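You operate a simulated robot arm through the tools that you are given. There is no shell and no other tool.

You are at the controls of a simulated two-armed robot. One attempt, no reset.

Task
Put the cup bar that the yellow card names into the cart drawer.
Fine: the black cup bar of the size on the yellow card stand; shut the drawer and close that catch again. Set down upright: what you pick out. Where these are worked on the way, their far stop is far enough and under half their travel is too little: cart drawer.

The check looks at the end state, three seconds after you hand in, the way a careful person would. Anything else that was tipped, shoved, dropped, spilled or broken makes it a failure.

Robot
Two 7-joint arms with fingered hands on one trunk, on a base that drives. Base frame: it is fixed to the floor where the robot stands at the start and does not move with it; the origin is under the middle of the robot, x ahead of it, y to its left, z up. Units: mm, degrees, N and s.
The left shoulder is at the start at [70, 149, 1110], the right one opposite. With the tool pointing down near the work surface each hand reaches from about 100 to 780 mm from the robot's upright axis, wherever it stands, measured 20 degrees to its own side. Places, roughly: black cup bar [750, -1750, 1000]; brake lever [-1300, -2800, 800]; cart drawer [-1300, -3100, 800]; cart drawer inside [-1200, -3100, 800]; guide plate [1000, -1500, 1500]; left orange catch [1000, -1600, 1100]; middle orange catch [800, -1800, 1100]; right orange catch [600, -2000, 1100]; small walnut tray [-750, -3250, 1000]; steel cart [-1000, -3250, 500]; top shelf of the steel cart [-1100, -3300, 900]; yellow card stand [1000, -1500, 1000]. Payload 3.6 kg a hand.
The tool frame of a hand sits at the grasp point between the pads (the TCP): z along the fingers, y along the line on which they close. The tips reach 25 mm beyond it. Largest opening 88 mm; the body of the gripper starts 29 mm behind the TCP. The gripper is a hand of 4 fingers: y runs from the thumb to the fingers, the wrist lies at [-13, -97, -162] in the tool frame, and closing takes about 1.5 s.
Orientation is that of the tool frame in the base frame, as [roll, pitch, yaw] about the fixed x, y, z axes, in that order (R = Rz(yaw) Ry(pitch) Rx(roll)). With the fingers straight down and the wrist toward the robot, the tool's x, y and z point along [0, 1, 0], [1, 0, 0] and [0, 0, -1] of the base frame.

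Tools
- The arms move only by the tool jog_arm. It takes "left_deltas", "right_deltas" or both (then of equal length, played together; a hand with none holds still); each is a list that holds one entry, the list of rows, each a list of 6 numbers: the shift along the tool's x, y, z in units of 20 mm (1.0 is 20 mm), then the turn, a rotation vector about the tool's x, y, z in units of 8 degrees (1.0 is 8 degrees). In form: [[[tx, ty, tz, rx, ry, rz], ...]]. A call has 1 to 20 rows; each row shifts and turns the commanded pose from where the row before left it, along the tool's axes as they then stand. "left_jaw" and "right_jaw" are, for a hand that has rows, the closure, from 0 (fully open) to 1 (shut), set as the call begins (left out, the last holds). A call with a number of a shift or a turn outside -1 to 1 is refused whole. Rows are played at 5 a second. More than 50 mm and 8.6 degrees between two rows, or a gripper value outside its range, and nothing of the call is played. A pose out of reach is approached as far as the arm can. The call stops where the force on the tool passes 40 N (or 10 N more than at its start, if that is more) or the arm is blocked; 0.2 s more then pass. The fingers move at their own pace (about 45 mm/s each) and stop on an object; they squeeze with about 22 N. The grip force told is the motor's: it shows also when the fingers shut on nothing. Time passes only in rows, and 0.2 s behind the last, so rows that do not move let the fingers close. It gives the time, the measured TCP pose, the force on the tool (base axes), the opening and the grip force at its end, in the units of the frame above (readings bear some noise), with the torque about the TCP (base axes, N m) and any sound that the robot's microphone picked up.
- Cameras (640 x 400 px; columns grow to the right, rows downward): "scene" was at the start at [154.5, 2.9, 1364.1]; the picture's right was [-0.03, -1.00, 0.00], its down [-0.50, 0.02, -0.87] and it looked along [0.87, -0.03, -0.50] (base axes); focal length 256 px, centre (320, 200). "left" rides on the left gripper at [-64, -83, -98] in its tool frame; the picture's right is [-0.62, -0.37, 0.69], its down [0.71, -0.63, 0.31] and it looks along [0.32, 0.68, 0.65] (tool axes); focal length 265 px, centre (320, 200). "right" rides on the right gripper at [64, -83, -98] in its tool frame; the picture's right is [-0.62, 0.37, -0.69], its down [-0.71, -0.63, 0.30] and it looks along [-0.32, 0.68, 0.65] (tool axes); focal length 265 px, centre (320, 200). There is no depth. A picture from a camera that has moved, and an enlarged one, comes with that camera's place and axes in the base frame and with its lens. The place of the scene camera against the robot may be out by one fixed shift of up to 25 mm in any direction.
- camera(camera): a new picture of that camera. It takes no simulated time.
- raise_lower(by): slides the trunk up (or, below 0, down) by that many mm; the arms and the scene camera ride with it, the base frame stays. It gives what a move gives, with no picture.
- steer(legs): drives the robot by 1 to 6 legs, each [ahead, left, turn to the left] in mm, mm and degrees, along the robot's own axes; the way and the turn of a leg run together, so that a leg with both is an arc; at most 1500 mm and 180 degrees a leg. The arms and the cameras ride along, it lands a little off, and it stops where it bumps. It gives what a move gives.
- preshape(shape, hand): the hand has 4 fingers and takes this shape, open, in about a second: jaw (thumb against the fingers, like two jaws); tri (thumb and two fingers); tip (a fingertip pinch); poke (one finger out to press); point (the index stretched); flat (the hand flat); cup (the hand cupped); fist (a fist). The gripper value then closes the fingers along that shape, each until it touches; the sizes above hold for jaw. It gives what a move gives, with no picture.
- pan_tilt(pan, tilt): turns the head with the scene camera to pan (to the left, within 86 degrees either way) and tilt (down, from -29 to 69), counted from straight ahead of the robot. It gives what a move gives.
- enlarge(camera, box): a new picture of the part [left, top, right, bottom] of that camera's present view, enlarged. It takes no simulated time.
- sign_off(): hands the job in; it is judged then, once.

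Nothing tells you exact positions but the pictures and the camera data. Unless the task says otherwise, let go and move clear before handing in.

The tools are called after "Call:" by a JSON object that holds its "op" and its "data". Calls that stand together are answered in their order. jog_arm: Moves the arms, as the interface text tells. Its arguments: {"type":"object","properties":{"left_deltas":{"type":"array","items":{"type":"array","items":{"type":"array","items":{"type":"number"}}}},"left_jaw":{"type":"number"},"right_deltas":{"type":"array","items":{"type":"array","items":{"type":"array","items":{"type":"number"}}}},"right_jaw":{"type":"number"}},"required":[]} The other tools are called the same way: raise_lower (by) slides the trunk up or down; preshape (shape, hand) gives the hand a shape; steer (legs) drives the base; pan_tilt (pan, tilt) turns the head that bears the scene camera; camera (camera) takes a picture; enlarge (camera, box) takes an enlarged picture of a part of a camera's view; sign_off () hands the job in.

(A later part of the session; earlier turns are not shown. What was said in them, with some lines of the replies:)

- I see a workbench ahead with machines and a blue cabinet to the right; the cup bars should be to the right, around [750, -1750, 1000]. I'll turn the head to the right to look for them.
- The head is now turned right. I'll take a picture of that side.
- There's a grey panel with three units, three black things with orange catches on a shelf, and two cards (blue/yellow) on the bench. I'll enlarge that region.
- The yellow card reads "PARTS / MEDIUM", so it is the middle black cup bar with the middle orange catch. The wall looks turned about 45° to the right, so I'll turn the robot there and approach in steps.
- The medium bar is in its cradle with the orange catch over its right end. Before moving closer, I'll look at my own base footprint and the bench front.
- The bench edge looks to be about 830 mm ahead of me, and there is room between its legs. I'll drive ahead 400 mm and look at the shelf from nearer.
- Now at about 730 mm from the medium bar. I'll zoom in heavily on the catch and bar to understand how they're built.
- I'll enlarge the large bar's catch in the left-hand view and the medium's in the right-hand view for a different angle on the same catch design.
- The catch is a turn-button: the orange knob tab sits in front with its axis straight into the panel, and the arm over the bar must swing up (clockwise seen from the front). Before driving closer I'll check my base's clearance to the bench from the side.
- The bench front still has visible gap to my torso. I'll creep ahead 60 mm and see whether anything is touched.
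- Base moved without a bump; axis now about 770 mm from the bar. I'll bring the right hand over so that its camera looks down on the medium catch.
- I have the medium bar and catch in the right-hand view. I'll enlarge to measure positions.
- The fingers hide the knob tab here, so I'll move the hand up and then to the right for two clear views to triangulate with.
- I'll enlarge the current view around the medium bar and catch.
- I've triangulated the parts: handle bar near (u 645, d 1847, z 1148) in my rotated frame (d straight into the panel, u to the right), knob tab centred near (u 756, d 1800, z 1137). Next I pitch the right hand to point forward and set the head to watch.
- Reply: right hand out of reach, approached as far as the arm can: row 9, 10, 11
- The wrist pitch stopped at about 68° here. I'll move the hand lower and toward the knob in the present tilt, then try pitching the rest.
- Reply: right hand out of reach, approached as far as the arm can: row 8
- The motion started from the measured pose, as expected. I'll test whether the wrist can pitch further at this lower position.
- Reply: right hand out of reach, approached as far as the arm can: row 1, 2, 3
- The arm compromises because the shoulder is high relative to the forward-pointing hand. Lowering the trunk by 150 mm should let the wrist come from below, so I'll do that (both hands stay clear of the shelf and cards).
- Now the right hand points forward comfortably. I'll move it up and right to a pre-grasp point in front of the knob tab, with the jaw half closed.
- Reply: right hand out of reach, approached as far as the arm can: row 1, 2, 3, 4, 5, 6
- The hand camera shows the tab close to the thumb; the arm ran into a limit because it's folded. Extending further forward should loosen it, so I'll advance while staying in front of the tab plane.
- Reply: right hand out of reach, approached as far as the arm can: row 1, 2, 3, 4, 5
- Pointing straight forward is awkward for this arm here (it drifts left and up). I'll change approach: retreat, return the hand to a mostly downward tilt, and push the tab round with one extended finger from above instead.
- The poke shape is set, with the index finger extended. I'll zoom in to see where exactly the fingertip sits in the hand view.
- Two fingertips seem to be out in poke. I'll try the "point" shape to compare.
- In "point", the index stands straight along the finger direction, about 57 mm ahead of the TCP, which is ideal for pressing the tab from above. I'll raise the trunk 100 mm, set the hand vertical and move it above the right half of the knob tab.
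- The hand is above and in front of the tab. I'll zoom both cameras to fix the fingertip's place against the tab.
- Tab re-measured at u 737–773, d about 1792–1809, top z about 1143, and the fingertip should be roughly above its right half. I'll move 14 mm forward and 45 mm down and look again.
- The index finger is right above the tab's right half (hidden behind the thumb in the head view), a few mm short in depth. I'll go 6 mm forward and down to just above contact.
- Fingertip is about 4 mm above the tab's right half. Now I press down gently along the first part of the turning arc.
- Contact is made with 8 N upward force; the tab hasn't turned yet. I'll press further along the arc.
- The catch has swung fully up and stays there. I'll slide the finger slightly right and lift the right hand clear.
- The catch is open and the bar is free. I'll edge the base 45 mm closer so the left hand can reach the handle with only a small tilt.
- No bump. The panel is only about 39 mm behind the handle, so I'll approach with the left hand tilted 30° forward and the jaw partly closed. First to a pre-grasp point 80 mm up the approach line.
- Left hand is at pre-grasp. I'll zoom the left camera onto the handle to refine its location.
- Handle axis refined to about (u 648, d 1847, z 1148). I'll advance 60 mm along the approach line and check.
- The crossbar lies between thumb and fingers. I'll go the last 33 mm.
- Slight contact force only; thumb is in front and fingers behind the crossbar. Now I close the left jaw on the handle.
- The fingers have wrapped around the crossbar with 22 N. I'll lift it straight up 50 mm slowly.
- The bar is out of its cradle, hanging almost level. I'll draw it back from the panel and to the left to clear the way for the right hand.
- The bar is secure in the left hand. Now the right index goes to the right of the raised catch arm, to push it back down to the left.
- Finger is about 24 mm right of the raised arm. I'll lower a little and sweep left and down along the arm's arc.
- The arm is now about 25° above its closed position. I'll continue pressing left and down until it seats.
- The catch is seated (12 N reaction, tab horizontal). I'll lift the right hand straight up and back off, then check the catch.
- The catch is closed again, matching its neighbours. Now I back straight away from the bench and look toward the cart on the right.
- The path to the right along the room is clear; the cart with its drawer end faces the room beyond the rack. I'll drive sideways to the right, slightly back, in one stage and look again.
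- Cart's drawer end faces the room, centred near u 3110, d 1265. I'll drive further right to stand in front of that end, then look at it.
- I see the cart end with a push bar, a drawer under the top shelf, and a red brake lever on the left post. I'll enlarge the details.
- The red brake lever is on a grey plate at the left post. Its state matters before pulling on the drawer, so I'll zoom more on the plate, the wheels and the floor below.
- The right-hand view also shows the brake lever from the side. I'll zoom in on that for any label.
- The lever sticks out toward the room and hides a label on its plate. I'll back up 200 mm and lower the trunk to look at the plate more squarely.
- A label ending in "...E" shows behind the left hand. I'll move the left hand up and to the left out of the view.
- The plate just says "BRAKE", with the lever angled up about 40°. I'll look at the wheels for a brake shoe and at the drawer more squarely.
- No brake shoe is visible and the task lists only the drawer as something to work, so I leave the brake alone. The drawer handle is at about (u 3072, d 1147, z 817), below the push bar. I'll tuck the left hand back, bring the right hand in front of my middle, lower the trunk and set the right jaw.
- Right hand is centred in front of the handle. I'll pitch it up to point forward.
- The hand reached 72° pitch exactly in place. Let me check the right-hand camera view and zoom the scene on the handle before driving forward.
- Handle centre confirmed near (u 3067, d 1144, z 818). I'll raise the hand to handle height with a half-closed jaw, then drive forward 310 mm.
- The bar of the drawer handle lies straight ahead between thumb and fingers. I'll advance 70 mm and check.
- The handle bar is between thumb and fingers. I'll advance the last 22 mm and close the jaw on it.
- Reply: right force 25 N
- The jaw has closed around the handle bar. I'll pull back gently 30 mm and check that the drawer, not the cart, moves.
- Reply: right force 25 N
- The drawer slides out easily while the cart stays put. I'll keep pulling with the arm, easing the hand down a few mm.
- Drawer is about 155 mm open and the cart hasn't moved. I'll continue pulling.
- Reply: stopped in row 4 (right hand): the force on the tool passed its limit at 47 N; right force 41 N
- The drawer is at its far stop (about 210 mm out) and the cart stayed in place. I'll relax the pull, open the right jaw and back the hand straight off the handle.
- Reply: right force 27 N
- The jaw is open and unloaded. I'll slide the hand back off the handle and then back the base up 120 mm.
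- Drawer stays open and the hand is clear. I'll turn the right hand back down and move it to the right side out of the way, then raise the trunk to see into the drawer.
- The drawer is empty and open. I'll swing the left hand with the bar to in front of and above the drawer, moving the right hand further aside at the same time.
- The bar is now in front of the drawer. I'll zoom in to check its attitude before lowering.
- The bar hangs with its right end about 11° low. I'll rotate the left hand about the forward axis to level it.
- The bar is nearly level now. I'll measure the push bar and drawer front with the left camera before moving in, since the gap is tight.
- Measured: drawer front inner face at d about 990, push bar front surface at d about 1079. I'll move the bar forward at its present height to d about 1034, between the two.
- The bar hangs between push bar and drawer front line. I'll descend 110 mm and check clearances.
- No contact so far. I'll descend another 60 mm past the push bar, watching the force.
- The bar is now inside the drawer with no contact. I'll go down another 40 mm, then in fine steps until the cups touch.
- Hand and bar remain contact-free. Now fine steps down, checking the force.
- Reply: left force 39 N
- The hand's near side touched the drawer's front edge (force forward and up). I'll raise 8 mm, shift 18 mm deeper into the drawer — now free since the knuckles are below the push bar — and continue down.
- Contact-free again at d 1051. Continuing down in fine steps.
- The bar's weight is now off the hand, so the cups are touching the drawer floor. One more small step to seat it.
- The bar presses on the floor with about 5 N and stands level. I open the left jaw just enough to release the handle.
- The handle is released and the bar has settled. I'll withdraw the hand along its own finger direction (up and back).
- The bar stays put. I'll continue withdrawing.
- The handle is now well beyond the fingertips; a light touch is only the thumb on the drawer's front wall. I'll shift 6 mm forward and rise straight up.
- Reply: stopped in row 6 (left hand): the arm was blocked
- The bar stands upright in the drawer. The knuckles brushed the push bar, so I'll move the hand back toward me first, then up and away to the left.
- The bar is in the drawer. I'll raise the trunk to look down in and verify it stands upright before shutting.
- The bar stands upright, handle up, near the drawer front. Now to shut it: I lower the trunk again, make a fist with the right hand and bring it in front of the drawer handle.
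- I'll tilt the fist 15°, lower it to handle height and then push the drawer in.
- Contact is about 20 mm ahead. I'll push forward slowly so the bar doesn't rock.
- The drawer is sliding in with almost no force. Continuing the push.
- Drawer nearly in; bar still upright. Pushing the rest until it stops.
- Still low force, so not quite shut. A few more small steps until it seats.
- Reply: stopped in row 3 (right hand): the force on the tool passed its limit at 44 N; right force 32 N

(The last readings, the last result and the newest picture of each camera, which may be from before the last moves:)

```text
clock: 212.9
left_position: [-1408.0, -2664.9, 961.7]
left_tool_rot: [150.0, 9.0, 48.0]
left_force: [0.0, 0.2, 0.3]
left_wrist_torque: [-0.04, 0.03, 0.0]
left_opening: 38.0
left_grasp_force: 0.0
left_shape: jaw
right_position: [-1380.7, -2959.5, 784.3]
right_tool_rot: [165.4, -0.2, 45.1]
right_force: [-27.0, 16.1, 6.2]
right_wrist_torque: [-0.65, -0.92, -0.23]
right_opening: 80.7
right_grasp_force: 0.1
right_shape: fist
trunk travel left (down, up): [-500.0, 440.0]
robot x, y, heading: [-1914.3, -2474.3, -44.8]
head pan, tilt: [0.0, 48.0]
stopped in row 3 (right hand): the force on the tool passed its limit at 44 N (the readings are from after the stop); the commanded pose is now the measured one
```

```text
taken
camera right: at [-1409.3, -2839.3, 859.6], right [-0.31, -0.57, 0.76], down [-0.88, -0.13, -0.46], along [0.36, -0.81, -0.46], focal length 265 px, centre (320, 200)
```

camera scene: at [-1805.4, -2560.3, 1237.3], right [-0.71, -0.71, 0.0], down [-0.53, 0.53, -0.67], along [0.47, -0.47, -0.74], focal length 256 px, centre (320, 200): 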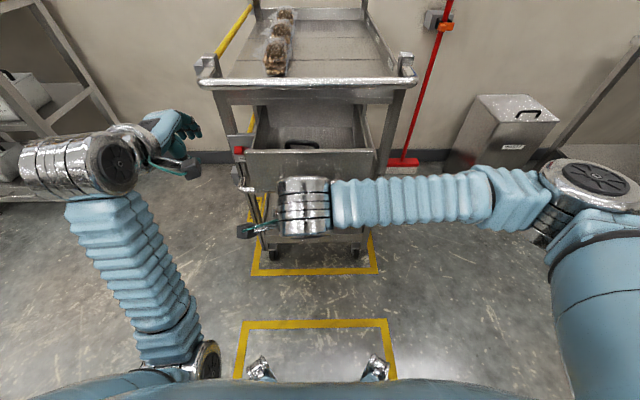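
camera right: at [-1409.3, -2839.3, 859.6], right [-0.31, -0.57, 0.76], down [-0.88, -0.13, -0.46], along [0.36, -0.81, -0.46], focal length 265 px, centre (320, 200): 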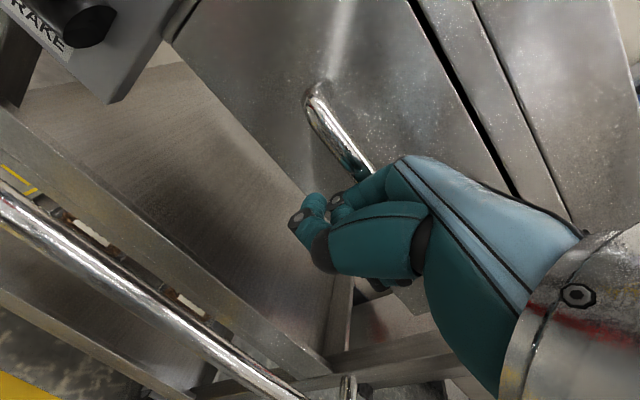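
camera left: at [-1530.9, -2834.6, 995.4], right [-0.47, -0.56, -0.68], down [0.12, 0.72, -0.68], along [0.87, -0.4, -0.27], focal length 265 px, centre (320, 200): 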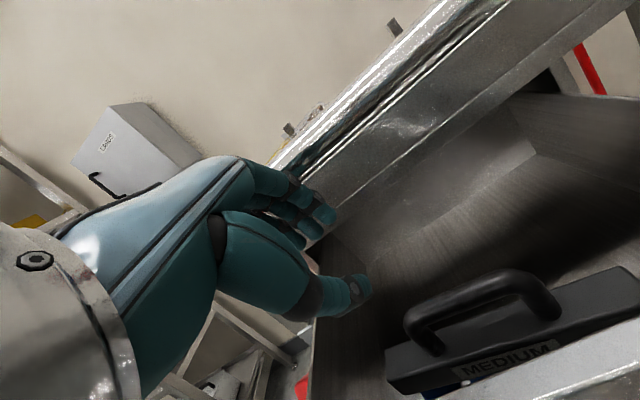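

Firm stop at 44 N: the drawer seems shut. I'll back the fist off straight and inspect.

Call:
{"op": "jog_arm", "data": {"right_deltas": [[[0, -0.3, -0.08, 0, 0, 0], [0, -0.8, -0.21, 0, 0, 0], [0, -0.95, -0.25, 0, 0, 0], [0, -0.95, -0.25, 0, 0, 0], [0, -0.95, -0.25, 0, 0, 0], [0, -0.95, -0.25, 0, 0, 0], [-0.6, -0.9, -0.25, 0, 0, 0], [-0.9, -0.9, -0.25, 0, 0, 0], [-1, -0.5, -0.4, 0, 0, 0], [-1, -0.3, -0.4, 0, 0, 0], [-1, -0.2, -0.4, 0, 0, 0], [-1, 0, -0.4, 0, 0, 0], [-1, 0, -0.4, 0, 0, 0], [-1, 0, -0.4, 0, 0, 0], [0, 0, 0, 0, 0, 0]]]}}

Call:
{"op": "pan_tilt", "data": {"pan": 0, "tilt": 35}}

Call:
{"op": "camera", "data": {"camera": "scene"}}

Call:
{"op": "enlarge", "data": {"camera": "scene", "box": [200, 130, 420, 270]}}

```text
clock: 216.1
left_position: [-1401.9, -2667.6, 957.7]
left_tool_rot: [150.3, 9.1, 48.0]
left_force: [-0.4, -0.7, 0.0]
left_wrist_torque: [-0.03, -0.02, -0.02]
left_opening: 37.5
left_grasp_force: 0.1
left_shape: jaw
right_position: [-1602.2, -2950.3, 822.9]
right_tool_rot: [165.6, 0.0, 45.1]
right_force: [-0.2, 0.4, 0.1]
right_wrist_torque: [-0.02, 0.01, 0.01]
right_opening: 80.7
right_grasp_force: 0.0
right_shape: fist
trunk travel left (down, up): [-500.0, 440.0]
robot x, y, heading: [-1911.2, -2474.4, -45.1]
head pan, tilt: [0.0, 48.0]
```

```text
clock: 216.8
left_position: [-1403.6, -2667.8, 957.7]
left_tool_rot: [150.3, 9.1, 48.1]
left_force: [-0.4, -0.4, 0.8]
left_wrist_torque: [-0.06, 0.02, 0.04]
left_opening: 37.7
left_grasp_force: 0.1
left_shape: jaw
right_position: [-1603.5, -2951.8, 823.7]
right_tool_rot: [165.5, -0.2, 45.0]
right_force: [0.6, 0.1, -0.7]
right_wrist_torque: [0.02, -0.05, 0.01]
right_opening: 80.3
right_grasp_force: 0.1
right_shape: fist
trunk travel left (down, up): [-500.0, 440.0]
robot x, y, heading: [-1911.3, -2475.5, -45.0]
head pan, tilt: [0.0, 35.0]
```

```text
taken
camera scene: at [-1799.9, -2567.3, 1256.3], right [-0.71, -0.71, 0.0], down [-0.41, 0.41, -0.82], along [0.58, -0.58, -0.57], focal length 256 px, centre (320, 200)
```

scene: 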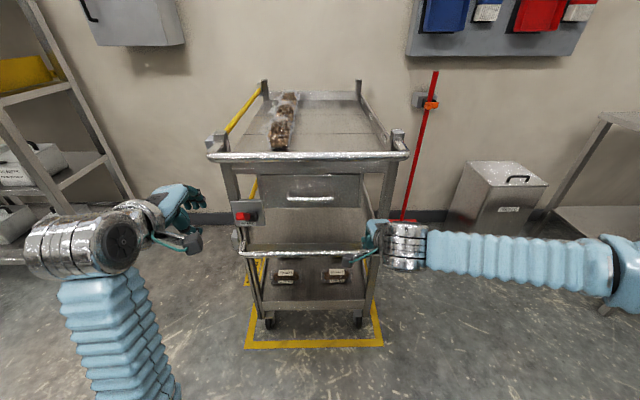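

```text
2.86 times, centred on (310, 200) of scene
camera zoom: at [-1799.9, -2567.3, 1256.3], right [-0.71, -0.71, 0.0], down [-0.41, 0.41, -0.82], along [0.58, -0.58, -0.57], focal length 731 px, centre (349, 200)
```

zoom: 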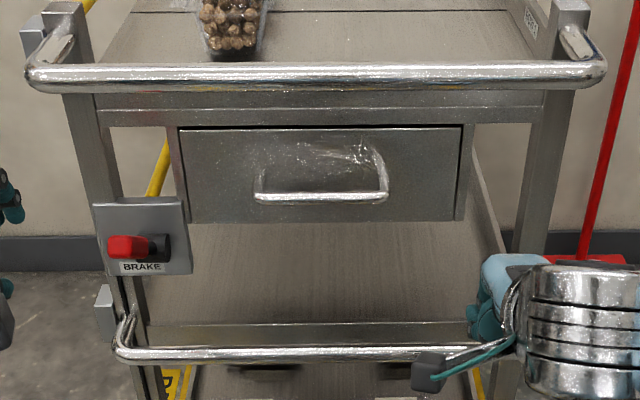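

The drawer is shut and the cart is exactly where it was. I'll back away, then look across at the bench to check the catch and the cards.

Call:
{"op": "steer", "data": {"legs": [[-200, 0, 0]]}}

Call:
{"op": "raise_lower", "data": {"by": 250}}

Call:
{"op": "pan_tilt", "data": {"pan": 62, "tilt": 10}}

Call:
{"op": "camera", "data": {"camera": "scene"}}

```text
clock: 220.0
left_position: [-1544.1, -2527.3, 957.1]
left_tool_rot: [150.3, 9.1, 48.0]
left_force: [0.5, 0.0, 0.3]
left_wrist_torque: [-0.04, -0.02, 0.0]
left_opening: 37.6
left_grasp_force: 0.0
left_shape: jaw
right_position: [-1743.7, -2807.6, 823.6]
right_tool_rot: [165.7, -0.1, 45.1]
right_force: [0.5, 0.0, 0.4]
right_wrist_torque: [0.04, -0.04, 0.02]
right_opening: 80.9
right_grasp_force: 0.0
right_shape: fist
trunk travel left (down, up): [-500.0, 440.0]
robot x, y, heading: [-2056.1, -2331.5, -44.9]
head pan, tilt: [0.0, 35.0]
```

```text
clock: 222.6
left_position: [-1544.4, -2526.2, 1208.7]
left_tool_rot: [150.2, 9.1, 48.1]
left_force: [-0.2, 0.9, -1.2]
left_wrist_torque: [0.02, 0.01, 0.0]
left_opening: 37.6
left_grasp_force: 0.0
left_shape: jaw
right_position: [-1745.8, -2807.1, 1072.9]
right_tool_rot: [165.7, 0.0, 45.1]
right_force: [-0.2, -0.2, -0.5]
right_wrist_torque: [0.0, 0.01, 0.04]
right_opening: 80.6
right_grasp_force: 0.0
right_shape: fist
trunk travel left (down, up): [-750.0, 190.0]
robot x, y, heading: [-2053.5, -2333.7, -45.1]
head pan, tilt: [0.0, 35.0]
```

```text
clock: 223.9
left_position: [-1544.3, -2526.4, 1207.6]
left_tool_rot: [150.3, 9.0, 48.1]
left_force: [0.4, -0.5, -0.4]
left_wrist_torque: [0.02, -0.01, 0.01]
left_opening: 37.6
left_grasp_force: 0.1
left_shape: jaw
right_position: [-1744.5, -2806.8, 1074.3]
right_tool_rot: [165.6, 0.0, 45.1]
right_force: [-0.3, 0.3, 0.6]
right_wrist_torque: [0.0, 0.03, -0.04]
right_opening: 80.6
right_grasp_force: 0.0
right_shape: fist
trunk travel left (down, up): [-750.0, 190.0]
robot x, y, heading: [-2054.7, -2333.0, -45.2]
head pan, tilt: [62.0, 10.0]
```

```text
taken
camera scene: at [-1915.7, -2334.3, 1546.4], right [0.29, -0.96, 0.0], down [-0.17, -0.05, -0.98], along [0.94, 0.29, -0.17], focal length 256 px, centre (320, 200)
```

scene: 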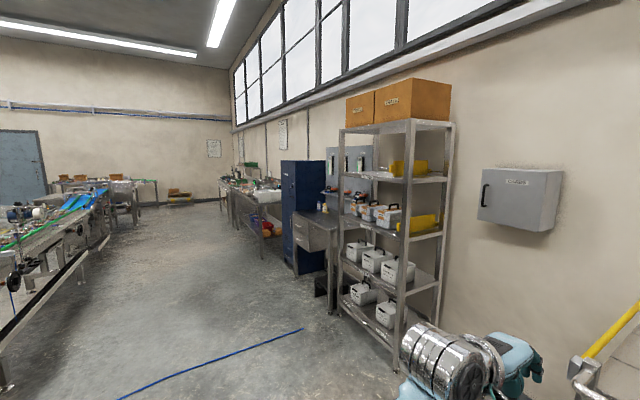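

Call:
{"op": "enlarge", "data": {"camera": "scene", "box": [310, 170, 360, 225]}}

```text
7.27 times, centred on (335, 198) of scene
camera zoom: at [-1915.7, -2334.3, 1546.4], right [0.29, -0.96, 0.0], down [-0.17, -0.05, -0.98], along [0.94, 0.29, -0.17], focal length 1860 px, centre (211, 218)
```

zoom: 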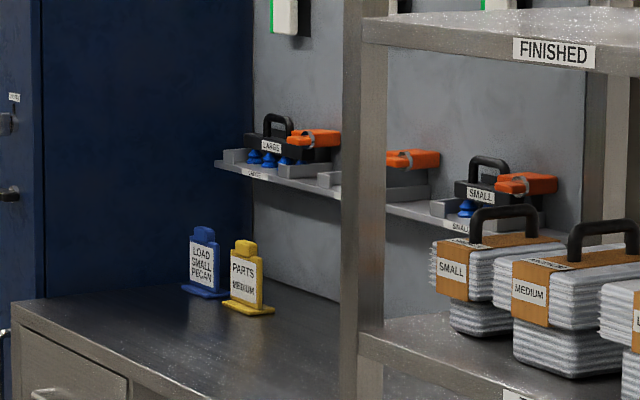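

Cards stand, the medium cradle is empty and its catch is shut like its neighbours. One last look at the drawer.

Call:
{"op": "pan_tilt", "data": {"pan": 0, "tilt": 25}}

Call:
{"op": "camera", "data": {"camera": "scene"}}

Call:
{"op": "enlarge", "data": {"camera": "scene", "box": [240, 190, 390, 290]}}

```text
clock: 225.2
left_position: [-1544.4, -2527.1, 1207.7]
left_tool_rot: [150.3, 9.2, 48.0]
left_force: [-0.3, 0.3, 0.0]
left_wrist_torque: [-0.01, -0.01, 0.0]
left_opening: 37.4
left_grasp_force: 0.1
left_shape: jaw
right_position: [-1744.7, -2807.4, 1073.2]
right_tool_rot: [165.5, -0.1, 45.1]
right_force: [-0.2, 0.2, 0.3]
right_wrist_torque: [0.01, -0.02, 0.0]
right_opening: 80.8
right_grasp_force: 0.1
right_shape: fist
trunk travel left (down, up): [-750.0, 190.0]
robot x, y, heading: [-2053.5, -2334.3, -45.1]
head pan, tilt: [0.0, 25.0]
```

```text
taken
camera scene: at [-1939.7, -2426.4, 1522.1], right [-0.71, -0.71, 0.0], down [-0.3, 0.3, -0.91], along [0.64, -0.64, -0.42], focal length 256 px, centre (320, 200)
```

scene: 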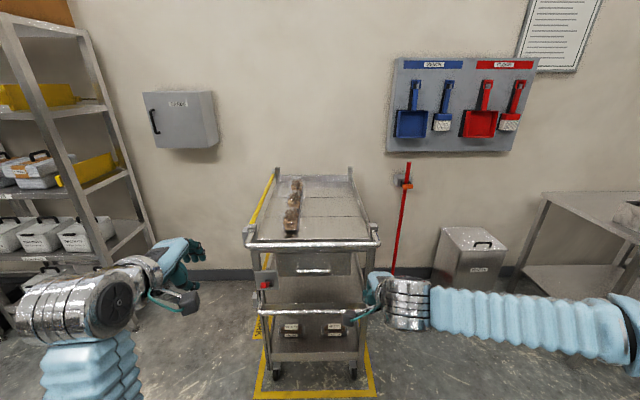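

```text
4.00 times, centred on (315, 240) of scene
camera zoom: at [-1939.7, -2426.4, 1522.1], right [-0.71, -0.71, 0.0], down [-0.3, 0.3, -0.91], along [0.64, -0.64, -0.42], focal length 1023 px, centre (340, 40)
```

zoom: 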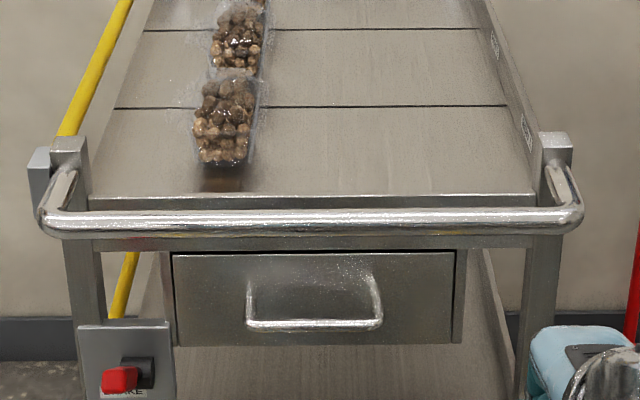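

The drawer is fully shut with the medium bar inside. The cart and brake are undisturbed, the middle catch is closed, and both hands are empty and clear, so I'm handing in.

Call:
{"op": "sign_off", "data": {}}

```text
The job is handed in.
```

I put the medium cup bar, the size on the yellow card ("PARTS / MEDIUM"), in the cart drawer and handed the job in.

- **Bar:** it was standing upright on the drawer floor, handle up, when I last looked. I didn't see inside after shutting the drawer. I pushed it in slowly, but the last push met a hard stop at about 44 N.
- **Drawer:** I pulled it out about 210 mm to its far stop, then pushed it back until it stopped firmly. My last view shows the front flush.
- **Catch:** the middle orange catch is closed again, level with the other two.
- **Brake:** I left the brake lever alone. Its plate only says "BRAKE", so I couldn't tell whether it was on. The cart showed no visible movement in the pictures taken while I worked the drawer.
- **Contacts:** the left hand pressed on the drawer's front edge at about 39 N while lowering the bar. It also brushed the push bar on the way out, and nothing visibly shifted.
- **Bench:** in a last look, both cards were standing and the large and small bars were in place.

Both hands were empty and clear when I handed in.
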